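You operate a simulated robot arm through the tools that you are given. There is no shell and no other tool. Be economical: measure what you need, move in short steps, check, and stop when the job is done.

You run a simulated robot arm. Do the job below in one go: nothing can be reset, and whatever is moved stays where it is left.

JOB
Strip slide 59: cover glass in the GLASS tray, sample in the SAMPLES tray, then wipe it clean.
Fine: tweezers from the blue pot and the blue cloth, both put back. Set down upright: tweezers.

The check looks at the end state, three seconds after you hand in, the way a careful person would. Anything else that was tipped, shoved, dropped, spilled or broken makes it a failure. Lids that push on must go on centred and level and be pressed home; caps that screw on are set level and turned clockwise until they are tight. Flat cloth is picked up by pressing the open fingertips on it (5 to 10 N) and closing them slowly along it; thin cloth reads only 2 to 8 mm in the jaws.

ROBOT AND FRAMES
A 6-joint arm with a fingered hand, fixed in place. Base frame: the origin is at the foot of the arm, x ahead of it, y to its left, z up; the work surface is at about z = 90. Lengths are in cm, angles in rad, forces in N, time in s.
With the tool pointing down near the work surface it reaches from about 40 to 94 cm from the base axis. Its first joint turns from -2.897 to 2.897 rad. Payload 5 kg.
The tool frame sits at the grasp point between the pads (the TCP): z along the fingers, y along the line on which they close. The tips reach 3.7 cm beyond it. Largest opening 12.4 cm; the body of the gripper starts 4.3 cm behind the TCP. The gripper is a hand of 3 fingers: y runs from the thumb to the fingers, the wrist lies at [-2.1, -12.5, -21.5] in the tool frame, and closing takes about 1.5 s.
Orientation is that of the tool frame in the base frame, as [roll, pitch, yaw] about the fixed x, y, z axes, in that order (R = Rz(yaw) Ry(pitch) Rx(roll)). With the fingers straight down and the wrist toward the robot, the tool's x, y and z point along [0, 1, 0], [1, 0, 0] and [0, 0, -1] of the base frame.

CONTROLS
- The arm moves only by the tool nudge_tool. Its argument "deltas" is a list of rows, each an object (a shift or turn left out is 0, a gripper value left out holds the last) with "xyz": the shift along the tool's x, y, z in units of 25 mm (1.0 is 25 mm), a list of three; "rot": the turn, a rotation vector about the tool's x, y, z in units of 8 degrees (1.0 is 8 degrees), a list of three; "hand": the finger opening in cm, from 0 to 12.4. In form: [{"xyz": [tx, ty, tz], "rot": [ax, ay, az], "hand": hand}, ...]. A call has 1 to 12 rows; each row shifts and turns the commanded pose from where the row before left it, along the tool's axes as they then stand. A call with a number of a shift or a turn outside -1 to 1 is refused whole. Each row takes 0.2 s and may step no farther than 5 cm and 0.15 rad from the row before; otherwise, or with a gripper value out of range, the whole call is refused. Where a pose cannot be reached the arm comes as near as it can. A force on the tool above 40 N (or 10 N above the force at the start of the call, whichever is more), or a blocked arm, ends the call early, and 0.2 s more pass. The fingers move at their own pace (about 7.2 cm/s each) and stop on an object; they squeeze with about 23 N. The grip force told is the motor's: it shows also when the fingers shut on nothing. Time passes only in rows, and 0.2 s behind the last, so rows that do not move let the fingers close. The reply holds the time, the measured pose of the TCP, the force on the tool along the base axes, the opening and the grip force, in the units named above and with some noise, with the torque about the TCP (base axes, N m) and any sound that the robot's microphone picked up, and new pictures: "pictures" is both (left out), scene, wrist or none.
- Cameras (640 x 400 px; columns grow to the right, rows downward): "scene" is fixed at [22.04, -51.23, 149.93]; the picture's right is [0.69, -0.73, 0.00], its down [-0.35, -0.33, -0.88] and it looks along [0.64, 0.60, -0.48] (base axes); focal length 346 px, centre (320, 200). "wrist" rides on the gripper at [7.2, -10.4, -15.4] in the tool frame; the picture's right is [-0.83, 0.26, -0.49], its down [-0.51, -0.72, 0.47] and it looks along [-0.23, 0.64, 0.73] (tool axes); focal length 243 px, centre (320, 200). There is no depth. A picture from a camera that has moved, and an enlarged one, comes with that camera's place and axes in the base frame and with its lens. The place of the scene camera against the robot may be out by one fixed shift of up to 1.8 cm in any direction.
- preshape(shape): the hand has 3 fingers and takes this shape, open, in about a second: jaw (thumb against the fingers, like two jaws); tri (thumb and two fingers); tip (a fingertip pinch); poke (one finger out to press); point (the index stretched); flat (the hand flat); cup (the hand cupped); fist (a fist). The gripper value then closes the fingers along that shape, each until it touches; the sizes above hold for jaw. It gives what a move gives, with no picture.
- enlarge(camera, box): a new picture of the part [left, top, right, bottom] of that camera's present view, enlarged. No time passes.
- job_done(): hands the job in; it is judged then, once.

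Work in short steps. Places have to be worked out from the pictures, the camera data and where the tool is seen: move nearer, look again, correct. Check each grasp and each placing, and mend what went wrong. You have 120 turns and 200 pictures in all, those below and enlarged ones among them. Open the gripper and draw the arm clear of the work before you hand the job in, unless the task says otherwise; then end with one line.

The tools are called after "Emit:" as a command line: name --argument value ..., lists and objects as JSON in quotes. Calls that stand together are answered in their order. nudge_tool: Moves the arm, as the interface text tells. Its arguments: {"type":"object","properties":{"deltas":{"type":"array"},"pictures":{"type":"string","enum":["both","scene","wrist","none"]}},"required":["deltas"]} The other tools are called the same way: preshape (shape) gives the hand a shape; enlarge (camera, box) takes an enlarged picture of a part of a camera's view; job_done () hands the job in.

At the start:

```text
time_s: 0.0
eef_pos: [73.42, 12.3, 117.38]
ee_rot: [3.141, 0.0, 1.571]
wrist_force: [-0.3, 0.0, 0.5]
wrist_torque: [0.01, 0.01, 0.03]
opening: 12.38
grasp_force: 0.0
shape: jaw
```

scene: 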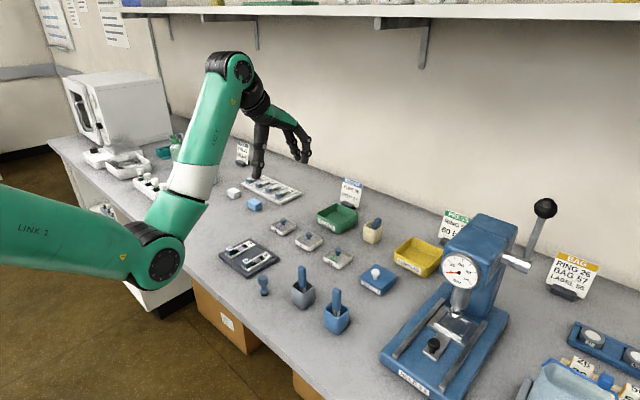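
wrist: 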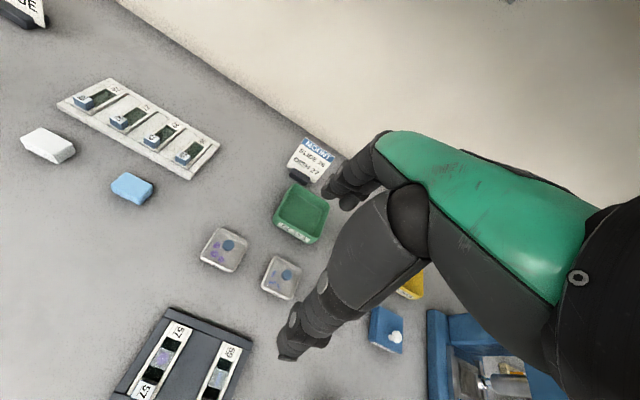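

I begin by looking closer at the work area: trays, slides, pots and cloths.

Emit:
enlarge --camera "scene" --box '[200, 160, 360, 260]'

Emit:
enlarge --camera "scene" --box '[200, 230, 360, 330]'

Emit:
enlarge --camera "scene" --box '[310, 170, 470, 300]'

Emit:
enlarge --camera "wrist" --box '[40, 60, 350, 260]'

```text
4.00 times, centred on (280, 210) of scene
camera zoom: at [22.04, -51.23, 149.93], right [0.69, -0.73, 0.0], down [-0.35, -0.33, -0.88], along [0.64, 0.6, -0.48], focal length 1385 px, centre (480, 160)
```

zoom: 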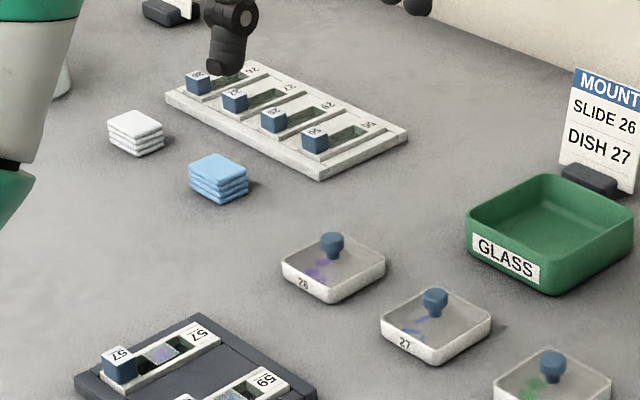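

```text
4.00 times, centred on (280, 280) of scene
camera zoom: at [22.04, -51.23, 149.93], right [0.69, -0.73, 0.0], down [-0.35, -0.33, -0.88], along [0.64, 0.6, -0.48], focal length 1385 px, centre (480, -120)
```

zoom: 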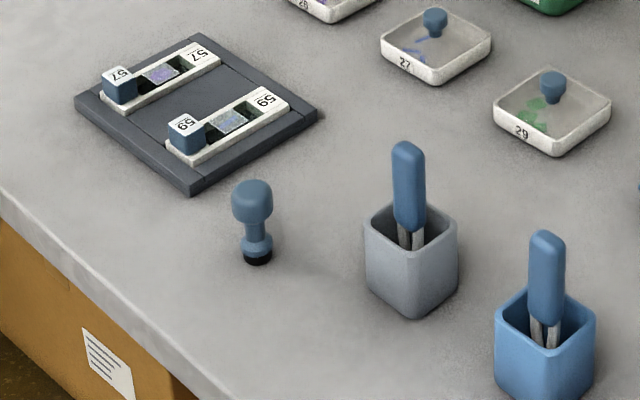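

```text
3.08 times, centred on (390, 235) of scene
camera zoom: at [22.04, -51.23, 149.93], right [0.69, -0.73, 0.0], down [-0.35, -0.33, -0.88], along [0.64, 0.6, -0.48], focal length 1065 px, centre (105, 92)
```

zoom: 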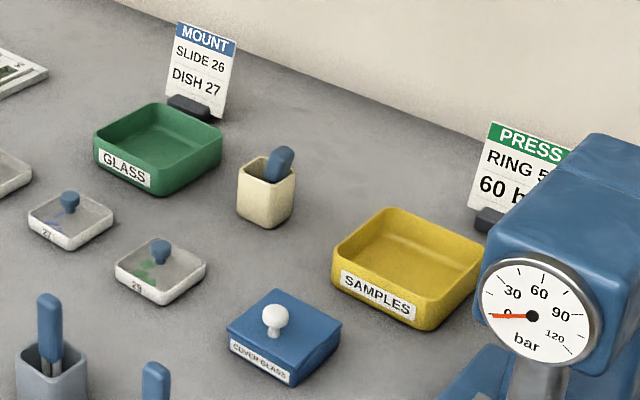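

```text
2.00 times, centred on (195, 160) of wrist
camera zoom: at [62.97, 19.46, 132.74], right [0.26, -0.83, 0.49], down [-0.72, -0.51, -0.47], along [0.64, -0.23, -0.73], focal length 485 px, centre (570, 280)
```

zoom: 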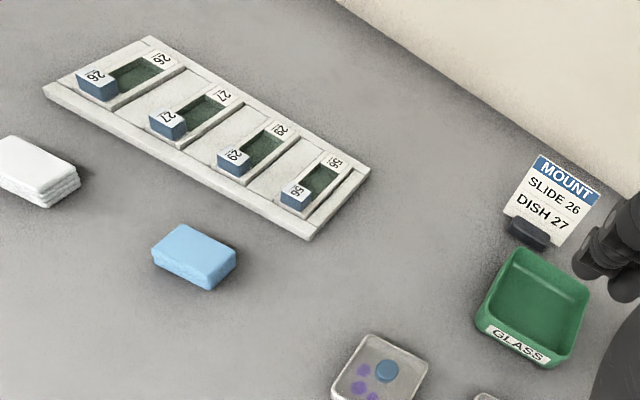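

The blue pot is near (62,-18.5), with its tweezer top at z≈101.6. Slide 59 is near (64,11), the GLASS tray near (94,9) and the SAMPLES tray near (99,-24). I'll move toward the blue pot for a closer look, keeping the height.

Emit:
nudge_tool --deltas '[{"xyz": [-1, -0.4, 0]}, {"xyz": [-1, -0.4, 0]}, {"xyz": [-1, -0.4, 0]}, {"xyz": [-1, -0.4, 0]}, {"xyz": [-1, -0.4, 0]}, {"xyz": [-1, -0.4, 0]}, {"xyz": [-1, -0.4, 0]}, {"xyz": [-1, -0.4, 0]}, {"xyz": [-1, -0.4, 0]}, {"xyz": [-1, -0.4, 0]}, {"xyz": [-1, -0.4, 0]}, {"xyz": [-1, -0.4, 0]}]' --pictures "wrist"

```text
time_s: 2.6
eef_pos: [62.1, -17.98, 116.33]
ee_rot: [3.137, 0.0, 1.572]
wrist_force: [0.0, 0.1, 0.7]
wrist_torque: [-0.02, 0.03, -0.01]
opening: 12.35
grasp_force: 0.2
shape: jaw
out of reach, approached as far as the arm can: row 9, 10, 12
camera wrist: at [51.64, -10.75, 131.72], right [0.26, -0.83, 0.49], down [-0.72, -0.51, -0.47], along [0.64, -0.23, -0.73], focal length 243 px, centre (320, 200)
```

wrist: 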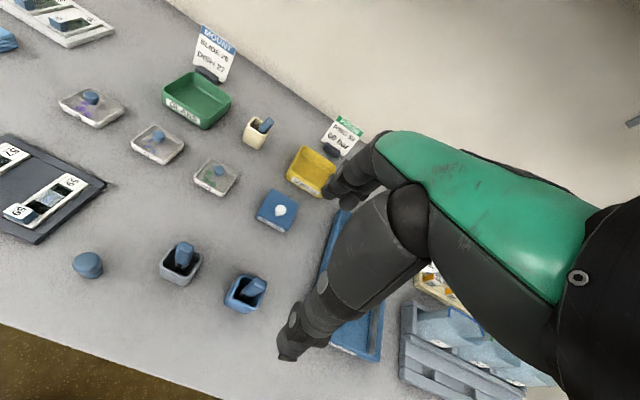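

The blue pot is in the wrist view. I'll enlarge it and the slide.

Emit:
enlarge --camera "wrist" --box '[150, 220, 310, 330]'

Emit:
enlarge --camera "wrist" --box '[0, 130, 130, 250]'

Emit:
enlarge --camera "wrist" --box '[150, 60, 350, 240]'

```text
3.64 times, centred on (230, 275) of wrist
camera zoom: at [51.64, -10.75, 131.72], right [0.26, -0.83, 0.49], down [-0.72, -0.51, -0.47], along [0.64, -0.23, -0.73], focal length 882 px, centre (647, -73)
```

zoom: 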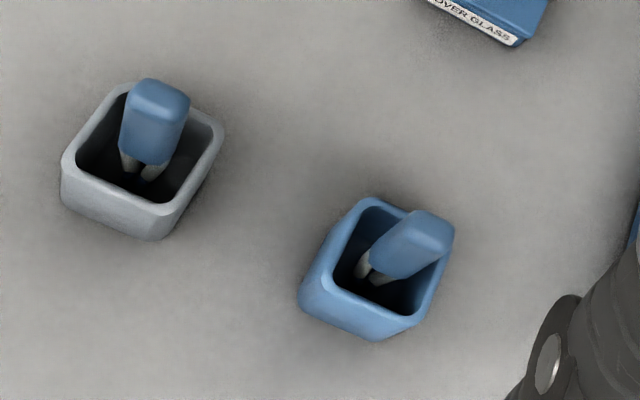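

```text
3.33 times, centred on (65, 190) of wrist
camera zoom: at [51.64, -10.75, 131.72], right [0.26, -0.83, 0.49], down [-0.72, -0.51, -0.47], along [0.64, -0.23, -0.73], focal length 809 px, centre (1170, 233)
```

zoom: 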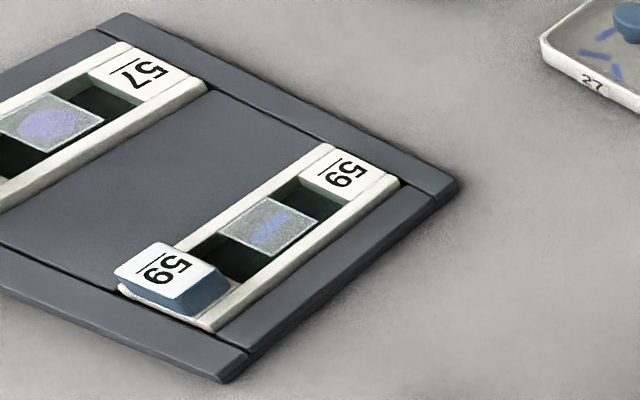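

```text
2.22 times, centred on (250, 150) of wrist
camera zoom: at [51.64, -10.75, 131.72], right [0.26, -0.83, 0.49], down [-0.72, -0.51, -0.47], along [0.64, -0.23, -0.73], focal length 539 px, centre (476, 311)
```

zoom: 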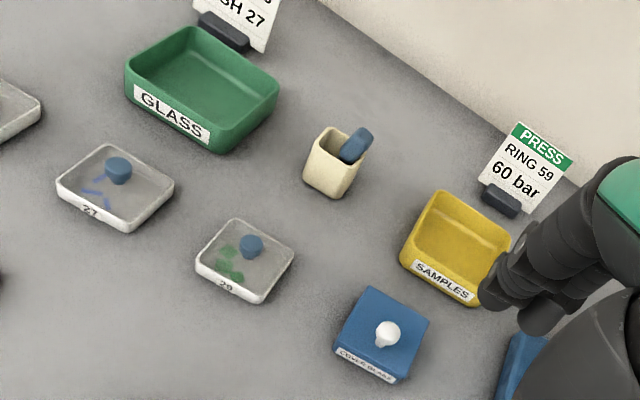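

The two tines look separated mainly along base y. I'll zoom in further on the tweezers and on the slide's cover glass.

Emit:
enlarge --camera "wrist" --box '[220, 265, 276, 315]'

Emit:
enlarge --camera "wrist" --box '[10, 165, 90, 230]'

Emit:
enlarge --camera "scene" --box '[315, 280, 365, 340]'

```text
8.00 times, centred on (248, 290) of wrist
camera zoom: at [51.64, -10.75, 131.72], right [0.26, -0.83, 0.49], down [-0.72, -0.51, -0.47], along [0.64, -0.23, -0.73], focal length 1941 px, centre (896, -520)
```

zoom: 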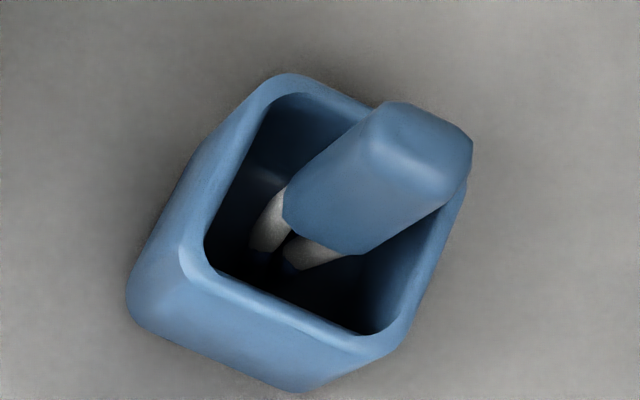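

```text
6.15 times, centred on (50, 198) of wrist
camera zoom: at [51.64, -10.75, 131.72], right [0.26, -0.83, 0.49], down [-0.72, -0.51, -0.47], along [0.64, -0.23, -0.73], focal length 1493 px, centre (1982, 215)
```

zoom: 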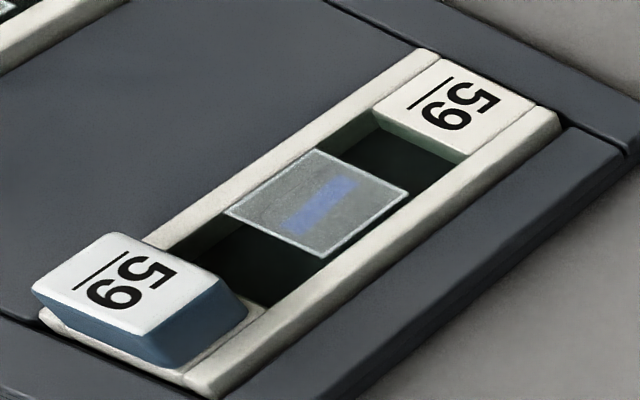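

```text
6.67 times, centred on (340, 310) of scene
camera zoom: at [22.04, -51.23, 149.93], right [0.69, -0.73, 0.0], down [-0.35, -0.33, -0.88], along [0.64, 0.6, -0.48], focal length 2308 px, centre (187, -533)
```

zoom: 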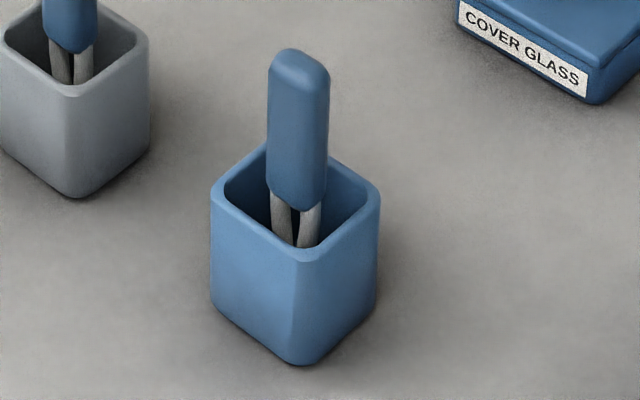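

Triangulating puts the tweezer handle at about (62,-17), spanning z≈94.5–100, with tines spread along y. I'll turn the hand by 90° so it closes along y, wrist toward +y, and narrow the opening.

Emit:
nudge_tool --deltas '[{"rot": [0, 0, 0.9375], "hand": 7}, {"rot": [0, 0, 0.9375]}, {"rot": [0, 0, 0.9375]}, {"rot": [0, 0, 0.9375]}, {"rot": [0, 0, 0.9375]}, {"rot": [0, 0, 0.9375]}, {"rot": [0, 0, 0.9375]}, {"rot": [0, 0, 0.9375]}, {"rot": [0, 0, 0.9375]}, {"rot": [0, 0, 0.9375]}, {"rot": [0, 0, 0.9375]}, {"rot": [0, 0, 0.9375]}]'

```text
time_s: 5.2
eef_pos: [67.38, -22.18, 108.39]
ee_rot: [3.137, -0.005, 0.001]
wrist_force: [0.2, -0.8, -0.4]
wrist_torque: [0.01, -0.01, -0.04]
opening: 7.07
grasp_force: 0.0
shape: jaw
out of reach, approached as far as the arm can: row 5, 6, 7, 8, 9, 10, 11, 12
camera wrist: at [74.58, -11.7, 123.8], right [-0.83, -0.26, 0.49], down [-0.51, 0.72, -0.48], along [-0.23, -0.64, -0.73], focal length 243 px, centre (320, 200)
```

scene: 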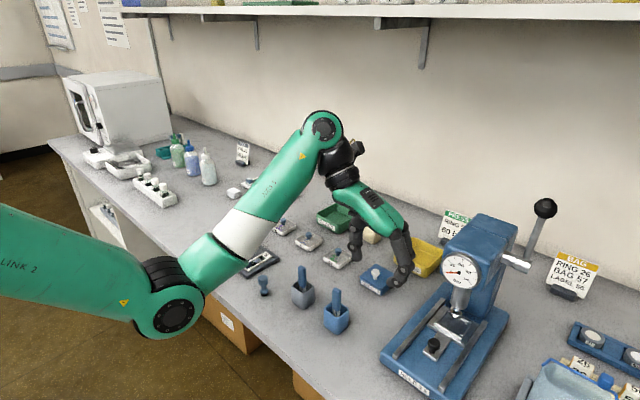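
wrist: 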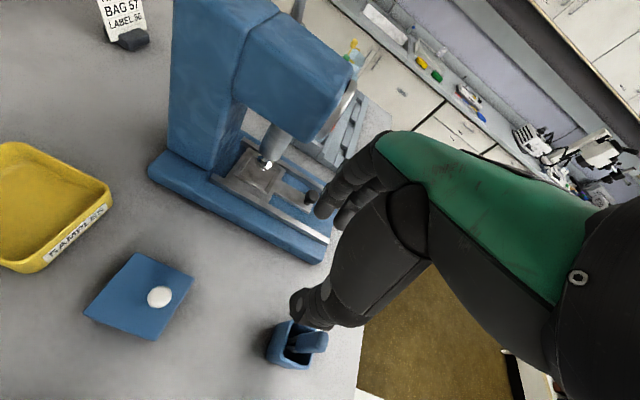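

The arm drifted and reports out of reach at this yaw, so I'll raise it slightly and see whether the pose recovers.

Emit:
nudge_tool --deltas '[{"xyz": [0, 0, 0]}, {"xyz": [0, 0, 0]}, {"xyz": [0, 0, 0]}]' --pictures "none"

```text
time_s: 6.0
eef_pos: [67.31, -22.09, 108.45]
ee_rot: [3.137, -0.004, 0.003]
wrist_force: [-1.3, 0.8, -0.1]
wrist_torque: [0.03, 0.06, 0.01]
opening: 7.08
grasp_force: 0.0
shape: jaw
```

I'll test which way the arm can still move by shifting a little toward the pot at this height.

Emit:
nudge_tool --deltas '[{"xyz": [-0.5, 0, 0]}, {"xyz": [-0.5, 0, 0]}]' --pictures "none"

```text
time_s: 6.6
eef_pos: [65.57, -22.7, 107.52]
ee_rot: [3.137, -0.004, 0.001]
wrist_force: [-0.1, 0.2, 1.0]
wrist_torque: [0.02, 0.0, -0.01]
opening: 7.06
grasp_force: 0.1
shape: jaw
out of reach, approached as far as the arm can: row 1, 2
```

Moving inward at this yaw pushed the tool down and outward, which looks like a joint limit. I'll check whether a lower height frees it; the tips stay above the handles at z≈100.8.

Emit:
nudge_tool --deltas '[{"xyz": [0, 0, 0.5]}, {"xyz": [0, -0.5, 0.5]}, {"xyz": [0, -0.5, 0]}]' --pictures "none"

```text
time_s: 7.4
eef_pos: [65.55, -20.28, 105.0]
ee_rot: [3.141, 0.0, 0.0]
wrist_force: [-0.3, -0.5, -0.1]
wrist_torque: [-0.01, -0.03, 0.03]
opening: 7.07
grasp_force: 0.1
shape: jaw
```

At the lower height the pose is reached exactly, so I continue toward the pot centre at (62,-17).

Emit:
nudge_tool --deltas '[{"xyz": [-0.47, -0.44, 0]}, {"xyz": [-0.47, -0.44, 0]}, {"xyz": [-0.47, -0.44, 0]}]'

```text
time_s: 8.2
eef_pos: [63.25, -18.06, 103.11]
ee_rot: [3.139, -0.003, 0.002]
wrist_force: [0.4, 0.3, 0.1]
wrist_torque: [0.01, 0.03, 0.0]
opening: 7.04
grasp_force: 0.1
shape: jaw
out of reach, approached as far as the arm can: row 1, 2, 3
camera wrist: at [70.24, -7.69, 118.47], right [-0.83, -0.26, 0.49], down [-0.51, 0.72, -0.47], along [-0.23, -0.64, -0.73], focal length 243 px, centre (320, 200)
```

scene: 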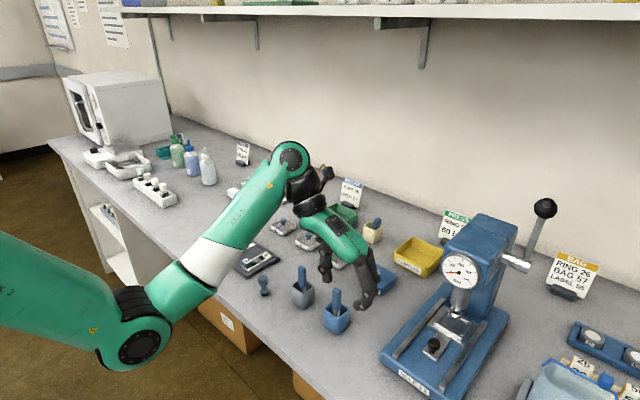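
wrist: 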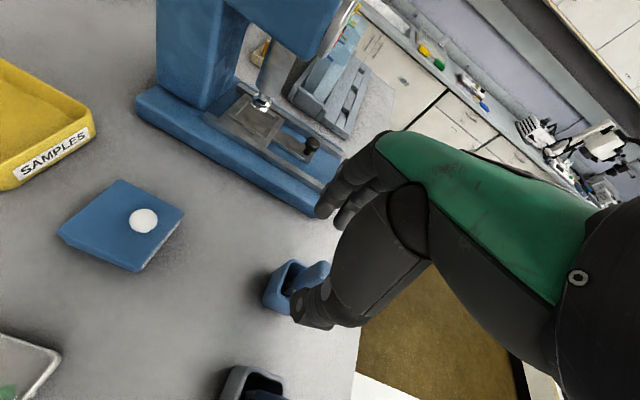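

Wrist toward +y is too cramped to lift from here. I'll back off up and outward and try the mirrored yaw, wrist toward -y, where the arm should have more freedom.

Emit:
nudge_tool --deltas '[{"xyz": [0.5, 0, 0]}, {"xyz": [0.6, 0.4, -0.4]}, {"xyz": [0.6, 0.4, -0.6]}, {"rot": [0, 0, -1]}, {"rot": [0, 0, -1]}, {"rot": [0, 0, -1]}, {"rot": [0, 0, -1]}, {"rot": [0, 0, -1]}, {"rot": [0, 0, -1]}, {"rot": [0, 0, -1]}, {"rot": [0, 0, -1]}, {"rot": [0, 0, -1]}]' --pictures "none"

Emit:
nudge_tool --deltas '[{"rot": [0, 0, -1]}, {"rot": [0, 0, -1]}, {"rot": [0, 0, -1]}, {"rot": [0, 0, -1]}, {"rot": [0, 0, -1]}, {"rot": [0, 0, -1]}, {"rot": [0, 0, -1]}, {"rot": [0, 0, -1]}, {"rot": [0, 0, -1]}, {"rot": [0, 0, -1]}, {"rot": [0, 0, -1]}, {"rot": [0, 0, -1]}]'

```text
time_s: 10.8
eef_pos: [67.41, -20.26, 105.57]
ee_rot: [3.141, -0.002, 1.256]
wrist_force: [0.7, 0.2, 0.5]
wrist_torque: [-0.02, 0.0, 0.0]
opening: 7.04
grasp_force: 0.0
shape: jaw
```

```text
time_s: 13.4
eef_pos: [69.73, -20.43, 103.74]
ee_rot: [-3.141, 0.0, 2.933]
wrist_force: [0.4, 0.3, -0.9]
wrist_torque: [0.04, -0.01, 0.0]
opening: 7.05
grasp_force: 0.0
shape: jaw
out of reach, approached as far as the arm can: row 11, 12
camera wrist: at [60.51, -29.09, 119.12], right [0.87, 0.09, 0.49], down [0.35, -0.81, -0.47], along [0.36, 0.58, -0.73], focal length 243 px, centre (320, 200)
```

scene: 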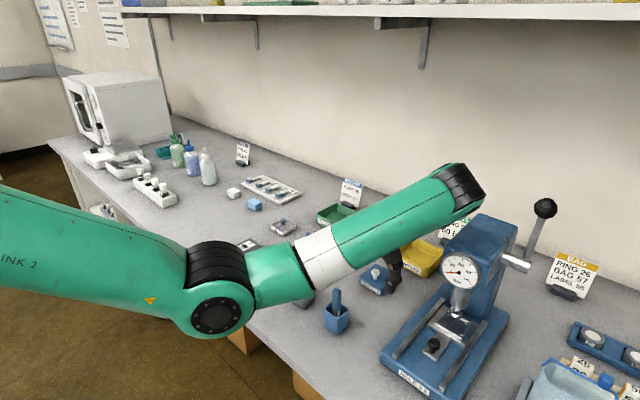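
wrist: 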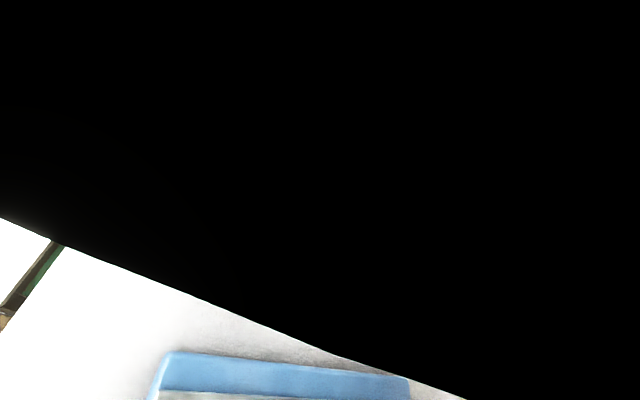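

The mirrored yaw is worse because the forearm folds in. I'll go back to wrist-toward-+y: grasp low, turn the tweezers in the pot to the free yaw, then lift.

Emit:
nudge_tool --deltas '[{"rot": [0, 0, 1]}, {"rot": [0, 0, 1]}, {"rot": [0, 0, 1]}, {"rot": [0, 0, 1]}, {"rot": [0, 0, 1]}, {"rot": [0, 0, 1]}, {"rot": [0, 0, 1]}, {"rot": [0, 0, 1]}, {"rot": [0, 0, 1]}, {"rot": [0, 0, 1]}, {"rot": [0, 0, 1]}, {"rot": [0, 0, 1]}]' --pictures "none"

Emit:
nudge_tool --deltas '[{"rot": [0, 0, 1]}, {"rot": [0, 0, 1]}, {"rot": [0, 0, 1]}, {"rot": [0, 0, 1]}, {"rot": [0, 0, 1]}, {"rot": [0, 0, 1]}, {"rot": [0, 0, 1]}, {"rot": [0, 0, 1]}, {"rot": [0, 0, 1]}]' --pictures "none"

```text
time_s: 16.0
eef_pos: [69.83, -20.39, 103.84]
ee_rot: [-3.141, 0.001, 1.255]
wrist_force: [-0.8, -0.2, 0.2]
wrist_torque: [-0.01, 0.0, 0.0]
opening: 7.02
grasp_force: 0.2
shape: jaw
```

```text
time_s: 18.0
eef_pos: [69.86, -20.41, 103.85]
ee_rot: [-3.141, 0.001, -0.003]
wrist_force: [-0.2, -0.3, -0.1]
wrist_torque: [0.01, -0.04, 0.02]
opening: 7.04
grasp_force: 0.1
shape: jaw
```

Now I move to (66,-17) at the same height and look before descending.

Emit:
nudge_tool --deltas '[{"xyz": [0, -0.68, 0]}, {"xyz": [0, -0.68, 0]}, {"xyz": [-0.75, 0, 0]}, {"xyz": [-0.75, 0, 0]}]'

Emit:
enlarge --camera "scene" --box '[280, 230, 400, 340]'

Emit:
enlarge --camera "wrist" --box '[230, 200, 390, 360]'

```text
time_s: 19.0
eef_pos: [66.02, -16.87, 103.7]
ee_rot: [-3.141, -0.001, 0.0]
wrist_force: [-1.7, 0.5, -0.9]
wrist_torque: [-0.01, 0.03, 0.01]
opening: 7.07
grasp_force: 0.0
shape: jaw
camera wrist: at [73.23, -6.55, 119.13], right [-0.83, -0.26, 0.49], down [-0.51, 0.72, -0.47], along [-0.23, -0.64, -0.73], focal length 243 px, centre (320, 200)
```

scene: 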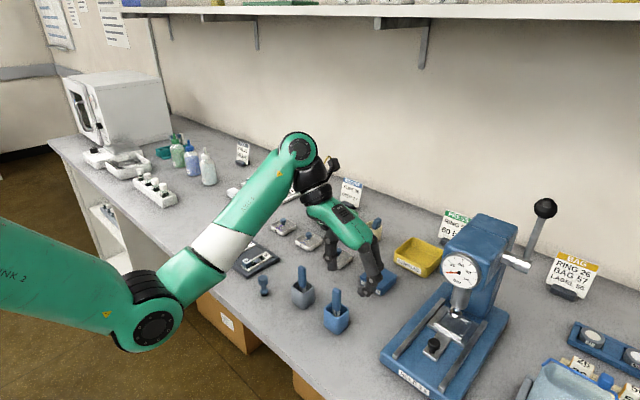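
wrist: 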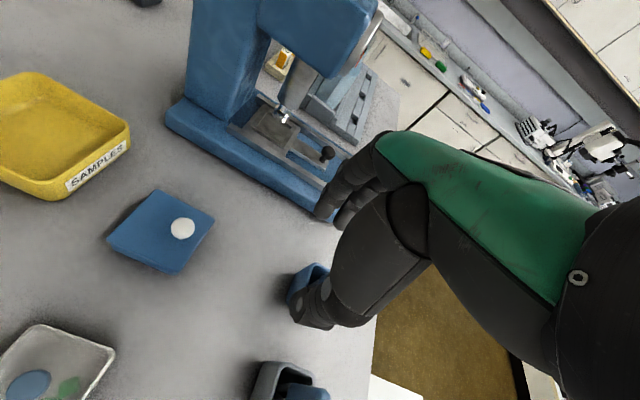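

```text
3.64 times, centred on (340, 285) of scene
camera zoom: at [22.04, -51.23, 149.93], right [0.69, -0.73, 0.0], down [-0.35, -0.33, -0.88], along [0.64, 0.6, -0.48], focal length 1259 px, centre (247, -109)
```

zoom: 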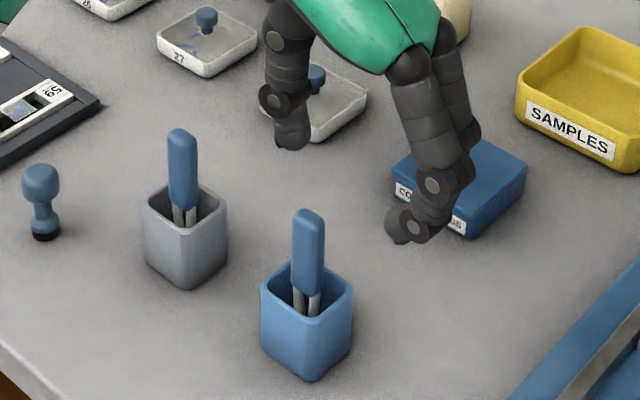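

```text
2.50 times, centred on (310, 280) of wrist
camera zoom: at [73.23, -6.55, 119.13], right [-0.83, -0.26, 0.49], down [-0.51, 0.72, -0.47], along [-0.23, -0.64, -0.73], focal length 606 px, centre (345, 0)
```

zoom: 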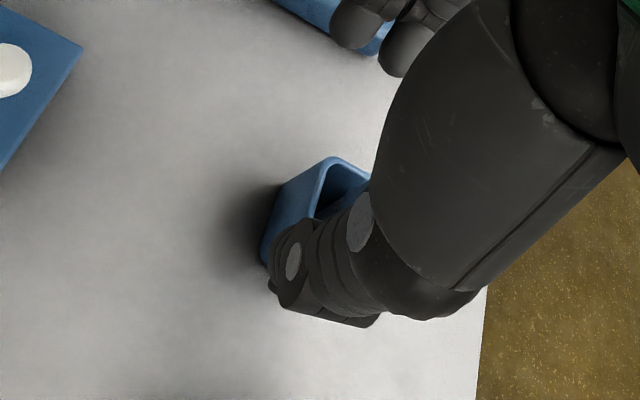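

The wrist-based estimate stays at (62,-17). I'll descend diagonally to just short of the handle and check that the fingers straddle it.

Emit:
nudge_tool --deltas '[{"xyz": [-0.2, 0.02, 0.4]}, {"xyz": [-0.2, 0.02, 0.4]}, {"xyz": [-0.2, 0, 0.4]}, {"xyz": [-0.4, 0, 0]}]' --pictures "none"

Emit:
enlarge --camera "scene" --box '[300, 230, 400, 340]'

Emit:
enlarge --camera "wrist" --box '[230, 200, 390, 360]'

```text
time_s: 20.0
eef_pos: [63.51, -17.01, 100.64]
ee_rot: [-3.141, 0.0, 0.001]
wrist_force: [-0.3, 0.3, 0.9]
wrist_torque: [-0.01, 0.0, 0.03]
opening: 7.03
grasp_force: 0.0
shape: jaw
```

```text
3.64 times, centred on (350, 285) of scene
camera zoom: at [22.04, -51.23, 149.93], right [0.69, -0.73, 0.0], down [-0.35, -0.33, -0.88], along [0.64, 0.6, -0.48], focal length 1259 px, centre (211, -109)
```

zoom: 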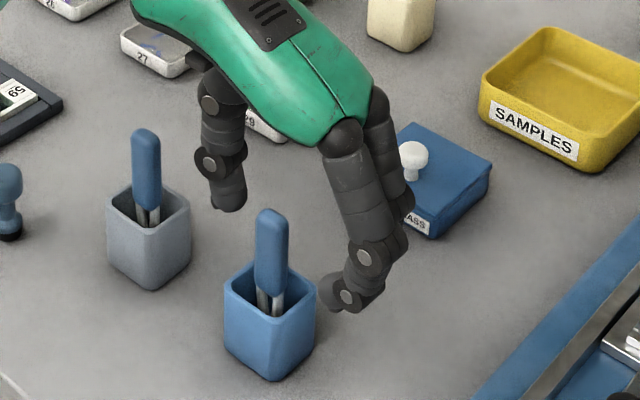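

```text
2.50 times, centred on (310, 280) of wrist
camera zoom: at [70.75, -6.69, 116.11], right [-0.83, -0.26, 0.49], down [-0.51, 0.72, -0.47], along [-0.23, -0.64, -0.73], focal length 606 px, centre (345, 0)
```

zoom: 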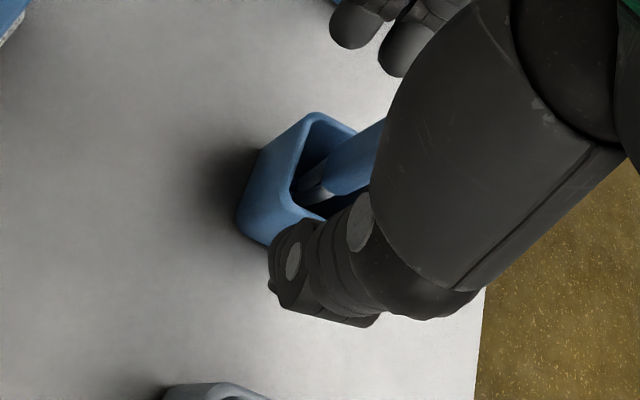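

The fingers straddle the handle, so I move in to (62,-17,99.6) and close.

Emit:
nudge_tool --deltas '[{"xyz": [-0.2, 0, 0.2]}, {"xyz": [-0.2, 0, 0.2]}, {"xyz": [-0.2, 0, 0]}, {"hand": 4}]' --pictures "none"

Emit:
enlarge --camera "scene" --box '[300, 230, 400, 340]'

Emit:
enlarge --camera "wrist" --box '[230, 200, 390, 360]'

```text
time_s: 21.0
eef_pos: [61.95, -17.06, 99.82]
ee_rot: [-3.141, 0.0, 0.001]
wrist_force: [-0.4, 0.9, 0.1]
wrist_torque: [0.02, 0.0, -0.04]
opening: 4.04
grasp_force: 0.0
shape: jaw
```

```text
3.64 times, centred on (350, 285) of scene
camera zoom: at [22.04, -51.23, 149.93], right [0.69, -0.73, 0.0], down [-0.35, -0.33, -0.88], along [0.64, 0.6, -0.48], focal length 1259 px, centre (211, -109)
```

zoom: 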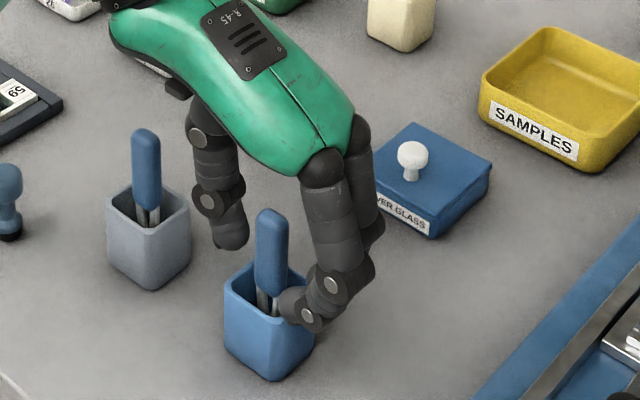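

```text
2.50 times, centred on (310, 280) of wrist
camera zoom: at [69.22, -6.71, 115.19], right [-0.83, -0.26, 0.49], down [-0.51, 0.72, -0.47], along [-0.23, -0.64, -0.73], focal length 606 px, centre (345, 0)
```

zoom: 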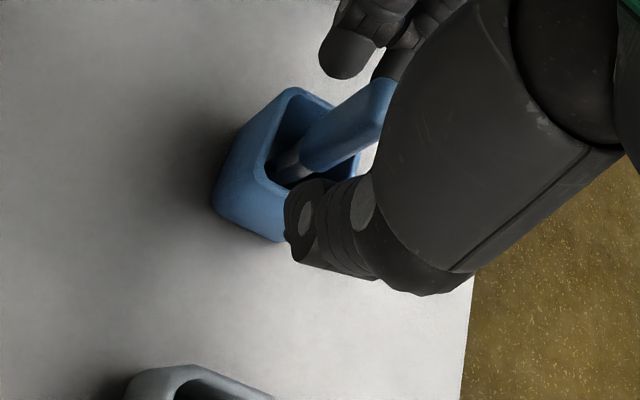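

The alignment looks good, so I close on the handle.

Emit:
nudge_tool --deltas '[{"hand": 3}, {"hand": 2.4}, {"hand": 1.8}, {"hand": 1.4}, {"hand": 1.4}]' --pictures "none"

Emit:
enlarge --camera "scene" --box '[300, 230, 400, 340]'

```text
time_s: 22.2
eef_pos: [62.02, -16.92, 99.72]
ee_rot: [-3.141, 0.0, 0.0]
wrist_force: [0.7, 0.4, -0.4]
wrist_torque: [-0.02, -0.02, 0.0]
opening: 0.52
grasp_force: 23.3
shape: jaw
```

```text
3.64 times, centred on (350, 285) of scene
camera zoom: at [22.04, -51.23, 149.93], right [0.69, -0.73, 0.0], down [-0.35, -0.33, -0.88], along [0.64, 0.6, -0.48], focal length 1259 px, centre (211, -109)
```

zoom: 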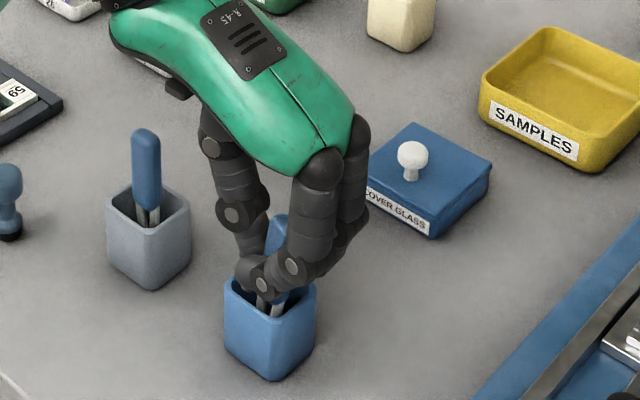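

The opening reads 0.5 cm with 23 N. I'll check from the wrist and zoom in the scene to see whether the handle is truly held.

Emit:
enlarge --camera "wrist" --box '[270, 200, 390, 300]'

Emit:
enlarge --camera "scene" --box '[352, 275, 392, 335]'

Emit:
enlarge --camera "scene" --box '[350, 270, 400, 320]'

```text
4.00 times, centred on (330, 250) of wrist
camera zoom: at [69.23, -6.7, 115.18], right [-0.83, -0.26, 0.49], down [-0.51, 0.72, -0.47], along [-0.23, -0.64, -0.73], focal length 970 px, centre (280, 0)
```

zoom: 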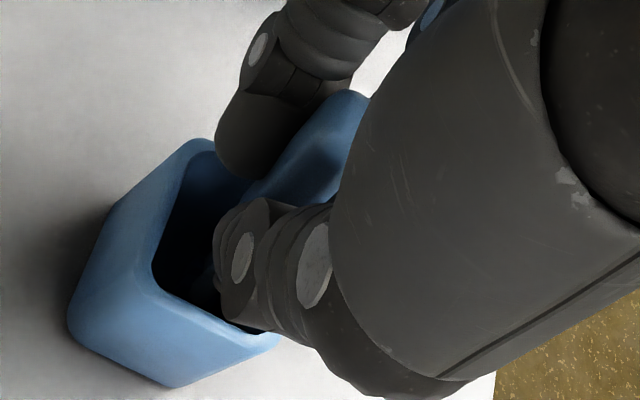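

```text
6.67 times, centred on (372, 305) of scene
camera zoom: at [22.04, -51.23, 149.93], right [0.69, -0.73, 0.0], down [-0.35, -0.33, -0.88], along [0.64, 0.6, -0.48], focal length 2308 px, centre (-27, -500)
```

zoom: 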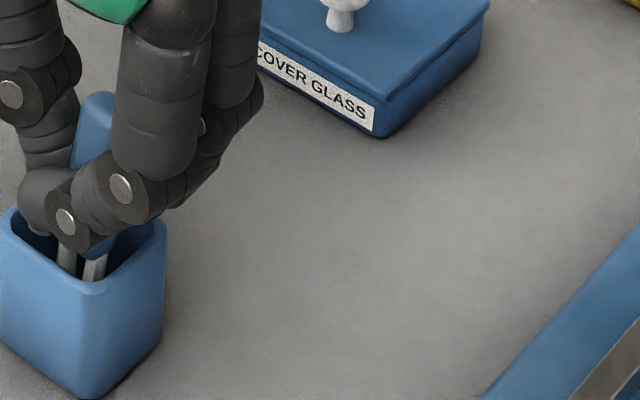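

```text
8.00 times, centred on (375, 295) of scene
camera zoom: at [22.04, -51.23, 149.93], right [0.69, -0.73, 0.0], down [-0.35, -0.33, -0.88], along [0.64, 0.6, -0.48], focal length 2769 px, centre (-120, -560)
```

zoom: 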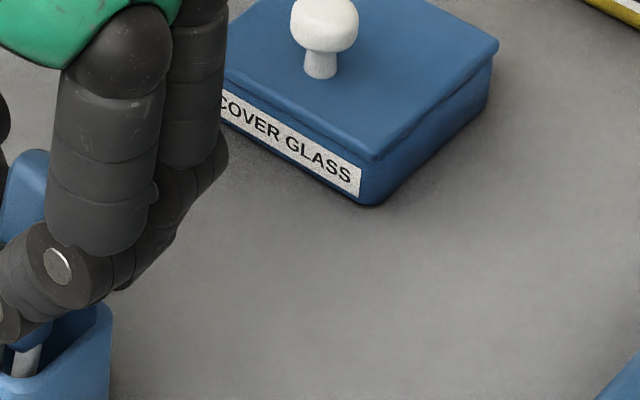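

The grip is ambiguous, so I make a small lift of 1 cm and look at whether the tweezers come along.

Emit:
nudge_tool --deltas '[{"hand": 1}, {"xyz": [0, 0, -0.2]}, {"xyz": [0, 0, -0.2]}]' --pictures "none"

Emit:
enlarge --camera "scene" --box '[310, 255, 374, 335]'

Emit:
enlarge --camera "wrist" --box '[270, 180, 390, 300]'

```text
time_s: 23.0
eef_pos: [61.99, -16.98, 100.71]
ee_rot: [-3.141, 0.001, 0.002]
wrist_force: [0.2, 0.7, -0.1]
wrist_torque: [0.03, 0.02, 0.0]
opening: 0.92
grasp_force: 0.1
shape: jaw
```

```text
5.00 times, centred on (342, 295) of scene
camera zoom: at [22.04, -51.23, 149.93], right [0.69, -0.73, 0.0], down [-0.35, -0.33, -0.88], along [0.64, 0.6, -0.48], focal length 1731 px, centre (210, -275)
```

zoom: 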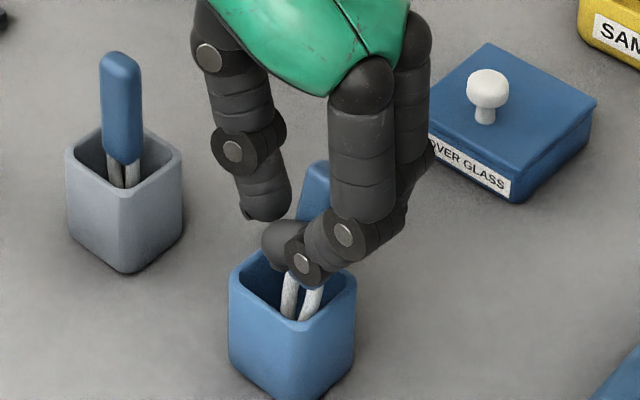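

```text
3.33 times, centred on (330, 240) of wrist
camera zoom: at [69.23, -6.7, 116.15], right [-0.83, -0.26, 0.49], down [-0.51, 0.72, -0.47], along [-0.23, -0.64, -0.73], focal length 809 px, centre (287, 67)
```

zoom: 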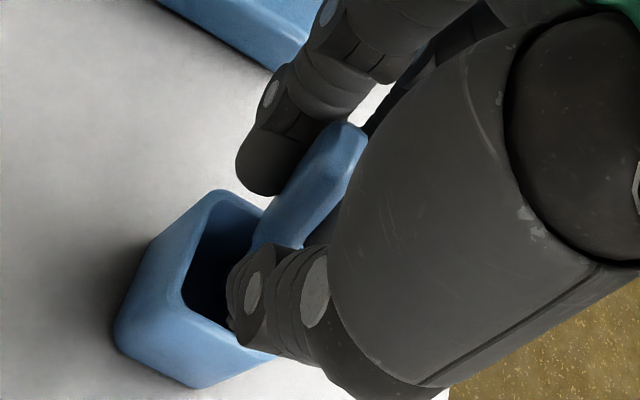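

The handle seems to have slipped into the gap between the two fingers. I'll open, back off, and try the "tip" pinch shape instead.

Emit:
nudge_tool --deltas '[{"hand": 2}, {"hand": 4}, {"hand": 6}, {"hand": 7}]' --pictures "none"

Emit:
enlarge --camera "scene" --box '[310, 255, 374, 335]'

Emit:
enlarge --camera "wrist" --box '[270, 180, 390, 300]'

```text
time_s: 24.0
eef_pos: [62.07, -17.05, 100.67]
ee_rot: [3.141, 0.002, 0.001]
wrist_force: [-0.5, 0.4, -0.3]
wrist_torque: [0.02, 0.02, 0.01]
opening: 6.94
grasp_force: 0.1
shape: jaw
```

```text
5.00 times, centred on (342, 295) of scene
camera zoom: at [22.04, -51.23, 149.93], right [0.69, -0.73, 0.0], down [-0.35, -0.33, -0.88], along [0.64, 0.6, -0.48], focal length 1731 px, centre (210, -275)
```

zoom: 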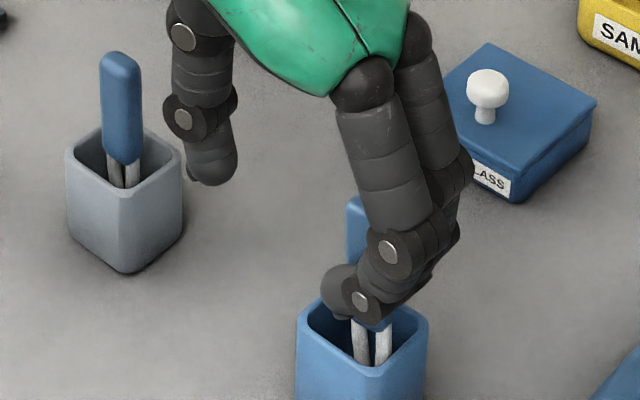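

```text
3.33 times, centred on (330, 240) of wrist
camera zoom: at [69.23, -6.7, 116.16], right [-0.83, -0.26, 0.49], down [-0.51, 0.72, -0.47], along [-0.23, -0.64, -0.73], focal length 809 px, centre (287, 67)
```

zoom: 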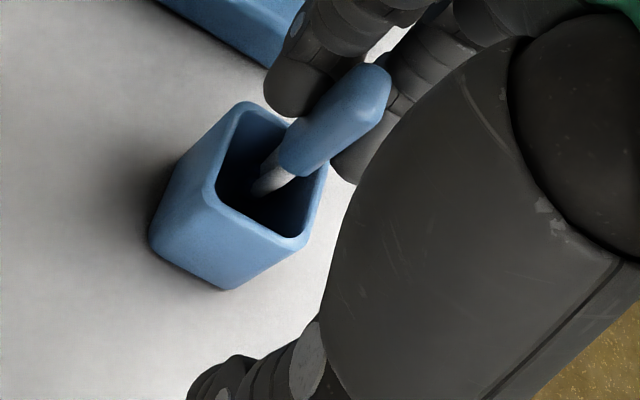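

Opening dragged the pot about 2 cm because the handle is wedged between the two fingers. I'll close again to bring the pot back, then look.

Emit:
nudge_tool --deltas '[{"hand": 6}, {"hand": 5}, {"hand": 4}, {"hand": 3}, {"hand": 2.5}, {"hand": 2}, {"hand": 2}]' --pictures "none"

Emit:
enlarge --camera "scene" --box '[310, 255, 374, 335]'

Emit:
enlarge --camera "wrist" --box '[270, 180, 390, 300]'

```text
time_s: 25.6
eef_pos: [62.08, -17.03, 100.74]
ee_rot: [3.14, -0.001, 0.001]
wrist_force: [-0.2, -0.1, 1.1]
wrist_torque: [-0.01, 0.02, 0.01]
opening: 1.99
grasp_force: 0.0
shape: jaw
```

```text
5.00 times, centred on (342, 295) of scene
camera zoom: at [22.04, -51.23, 149.93], right [0.69, -0.73, 0.0], down [-0.35, -0.33, -0.88], along [0.64, 0.6, -0.48], focal length 1731 px, centre (210, -275)
```

zoom: 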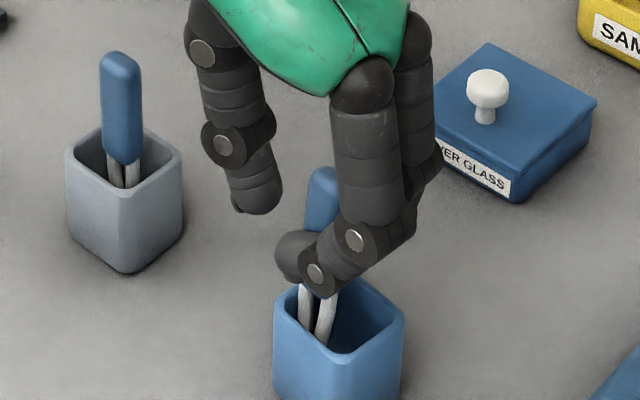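

```text
3.33 times, centred on (330, 240) of wrist
camera zoom: at [69.23, -6.7, 116.15], right [-0.83, -0.26, 0.49], down [-0.51, 0.72, -0.47], along [-0.23, -0.64, -0.73], focal length 809 px, centre (287, 67)
```

zoom: 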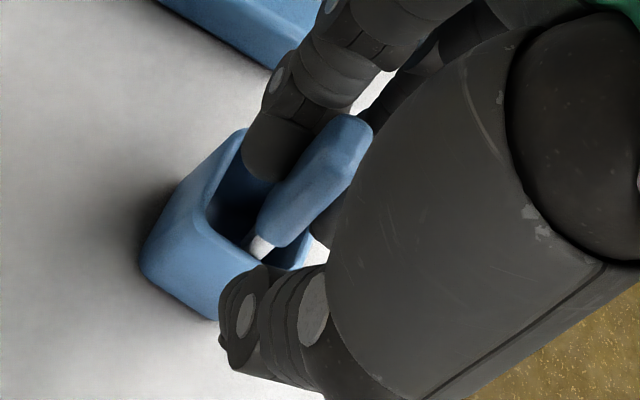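

The tweezers are held by the wedge and lifted about 1 cm. I'll close fully so the thumb secures the handle, then view.

Emit:
nudge_tool --deltas '[{"hand": 1.5}, {"hand": 1}, {"hand": 0.6}, {"hand": 0.3}, {"hand": 0.3}]' --pictures "none"

Emit:
enlarge --camera "scene" --box '[310, 255, 374, 335]'

Emit:
enlarge --camera "wrist" --box '[270, 180, 390, 300]'

```text
time_s: 26.8
eef_pos: [62.06, -17.19, 100.72]
ee_rot: [-3.141, 0.0, -0.001]
wrist_force: [0.4, 0.0, -0.4]
wrist_torque: [-0.02, -0.02, 0.01]
opening: 0.3
grasp_force: 0.0
shape: jaw
```

```text
5.00 times, centred on (342, 295) of scene
camera zoom: at [22.04, -51.23, 149.93], right [0.69, -0.73, 0.0], down [-0.35, -0.33, -0.88], along [0.64, 0.6, -0.48], focal length 1731 px, centre (210, -275)
```

zoom: 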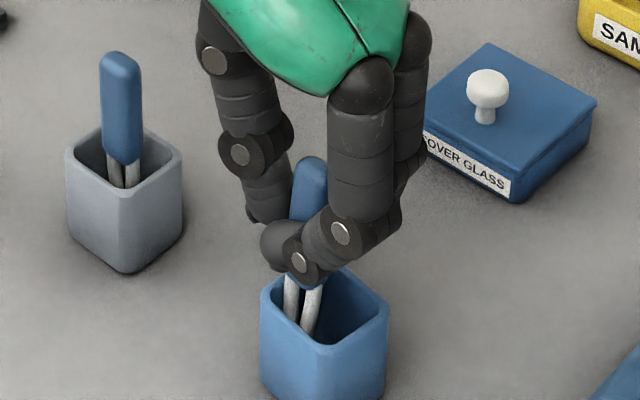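

```text
3.33 times, centred on (330, 240) of wrist
camera zoom: at [69.23, -6.71, 116.16], right [-0.83, -0.26, 0.49], down [-0.51, 0.72, -0.47], along [-0.23, -0.64, -0.73], focal length 809 px, centre (287, 67)
```

zoom: 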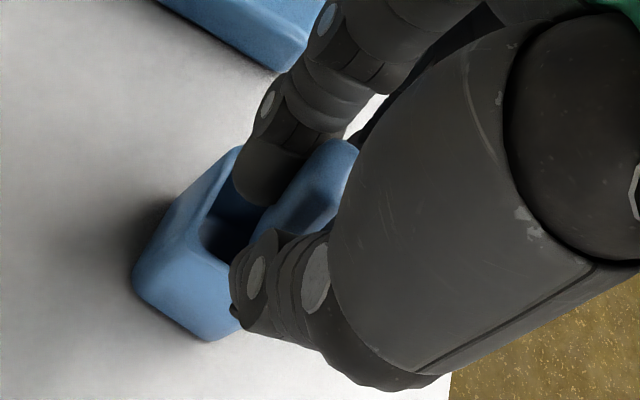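

With 0.3 opening there is no thumb force. I'll close all the way to 0 to see if the grip becomes firm.

Emit:
nudge_tool --deltas '[{"hand": 0}, {"hand": 0}, {"hand": 0}, {"hand": 0}]' --pictures "none"

Emit:
enlarge --camera "scene" --box '[310, 255, 374, 335]'

Emit:
enlarge --camera "scene" --box '[322, 270, 362, 320]'

```text
time_s: 27.8
eef_pos: [61.92, -17.15, 100.77]
ee_rot: [3.141, -0.002, -0.001]
wrist_force: [0.1, 0.7, 0.4]
wrist_torque: [-0.04, -0.02, 0.0]
opening: 0.0
grasp_force: 22.8
shape: jaw
```

```text
5.00 times, centred on (342, 295) of scene
camera zoom: at [22.04, -51.23, 149.93], right [0.69, -0.73, 0.0], down [-0.35, -0.33, -0.88], along [0.64, 0.6, -0.48], focal length 1731 px, centre (210, -275)
```

zoom: 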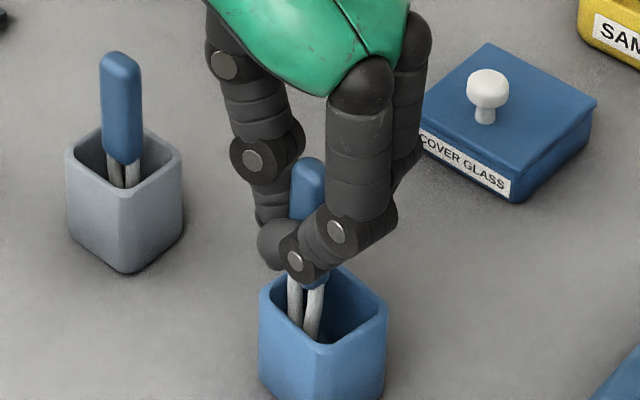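

```text
8.00 times, centred on (342, 295) of scene
camera zoom: at [22.04, -51.23, 149.93], right [0.69, -0.73, 0.0], down [-0.35, -0.33, -0.88], along [0.64, 0.6, -0.48], focal length 2769 px, centre (144, -560)
```

zoom: 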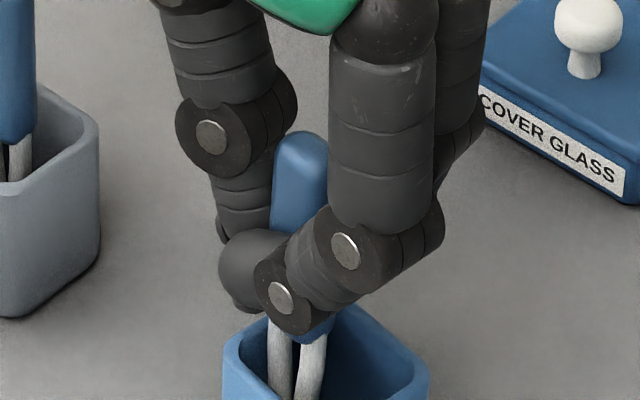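

The pot is now about 2 cm too far in -y. With the tines against its +y wall, I'll push it back +2 cm gently, then lower the tweezers to the pot floor.

Emit:
nudge_tool --deltas '[{"xyz": [0, -0.2, 0]}, {"xyz": [0, -0.2, 0]}, {"xyz": [0, -0.2, 0]}, {"xyz": [0, -0.2, 0]}]' --pictures "none"

Emit:
enlarge --camera "scene" --box '[310, 255, 374, 335]'

```text
time_s: 28.8
eef_pos: [62.1, -15.05, 100.67]
ee_rot: [3.141, -0.003, 0.003]
wrist_force: [-0.4, 0.1, -0.7]
wrist_torque: [0.02, -0.02, -0.01]
opening: 0.01
grasp_force: 23.1
shape: jaw
```

```text
5.00 times, centred on (342, 295) of scene
camera zoom: at [22.04, -51.23, 149.93], right [0.69, -0.73, 0.0], down [-0.35, -0.33, -0.88], along [0.64, 0.6, -0.48], focal length 1731 px, centre (210, -275)
```

zoom: 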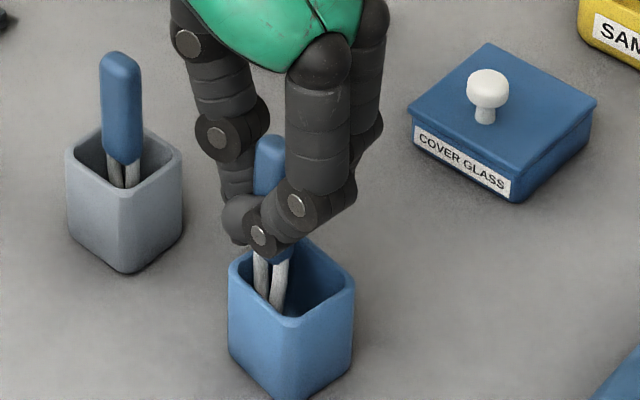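

The pot is back at its original place within a few mm. I'll centre the tweezers in it, lower them to the floor and release via the tip shape.

Emit:
nudge_tool --deltas '[{"xyz": [0, 0.2, 0]}, {"xyz": [0, 0.2, 0.1]}, {"xyz": [0, 0, 0.14]}, {"xyz": [0, 0, 0.14]}]' --pictures "none"

Emit:
enlarge --camera "scene" --box '[310, 255, 374, 335]'

Emit:
enlarge --camera "wrist" --box '[270, 180, 390, 300]'

```text
time_s: 29.8
eef_pos: [62.16, -15.93, 99.78]
ee_rot: [3.141, -0.001, 0.001]
wrist_force: [-0.7, 0.0, 6.7]
wrist_torque: [-0.06, 0.04, -0.03]
opening: 0.04
grasp_force: 23.0
shape: jaw
```

```text
5.00 times, centred on (342, 295) of scene
camera zoom: at [22.04, -51.23, 149.93], right [0.69, -0.73, 0.0], down [-0.35, -0.33, -0.88], along [0.64, 0.6, -0.48], focal length 1731 px, centre (210, -275)
```

zoom: 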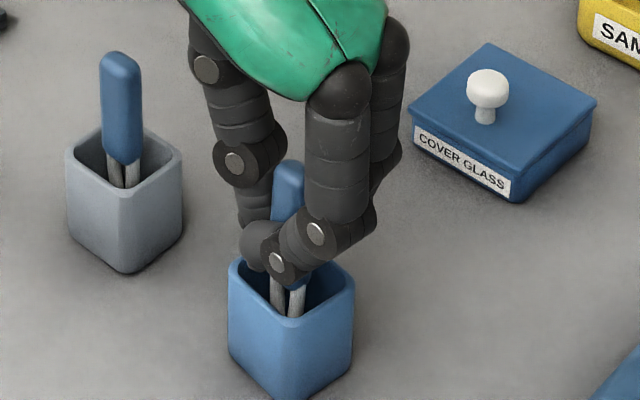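

```text
3.33 times, centred on (330, 240) of wrist
camera zoom: at [69.28, -5.69, 115.3], right [-0.83, -0.26, 0.49], down [-0.51, 0.72, -0.47], along [-0.23, -0.64, -0.73], focal length 809 px, centre (287, 67)
```

zoom: 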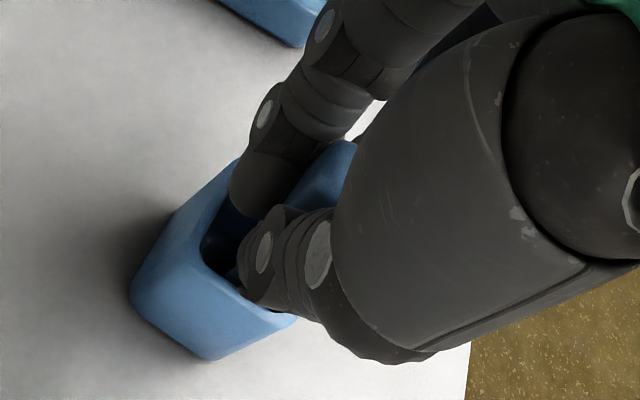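

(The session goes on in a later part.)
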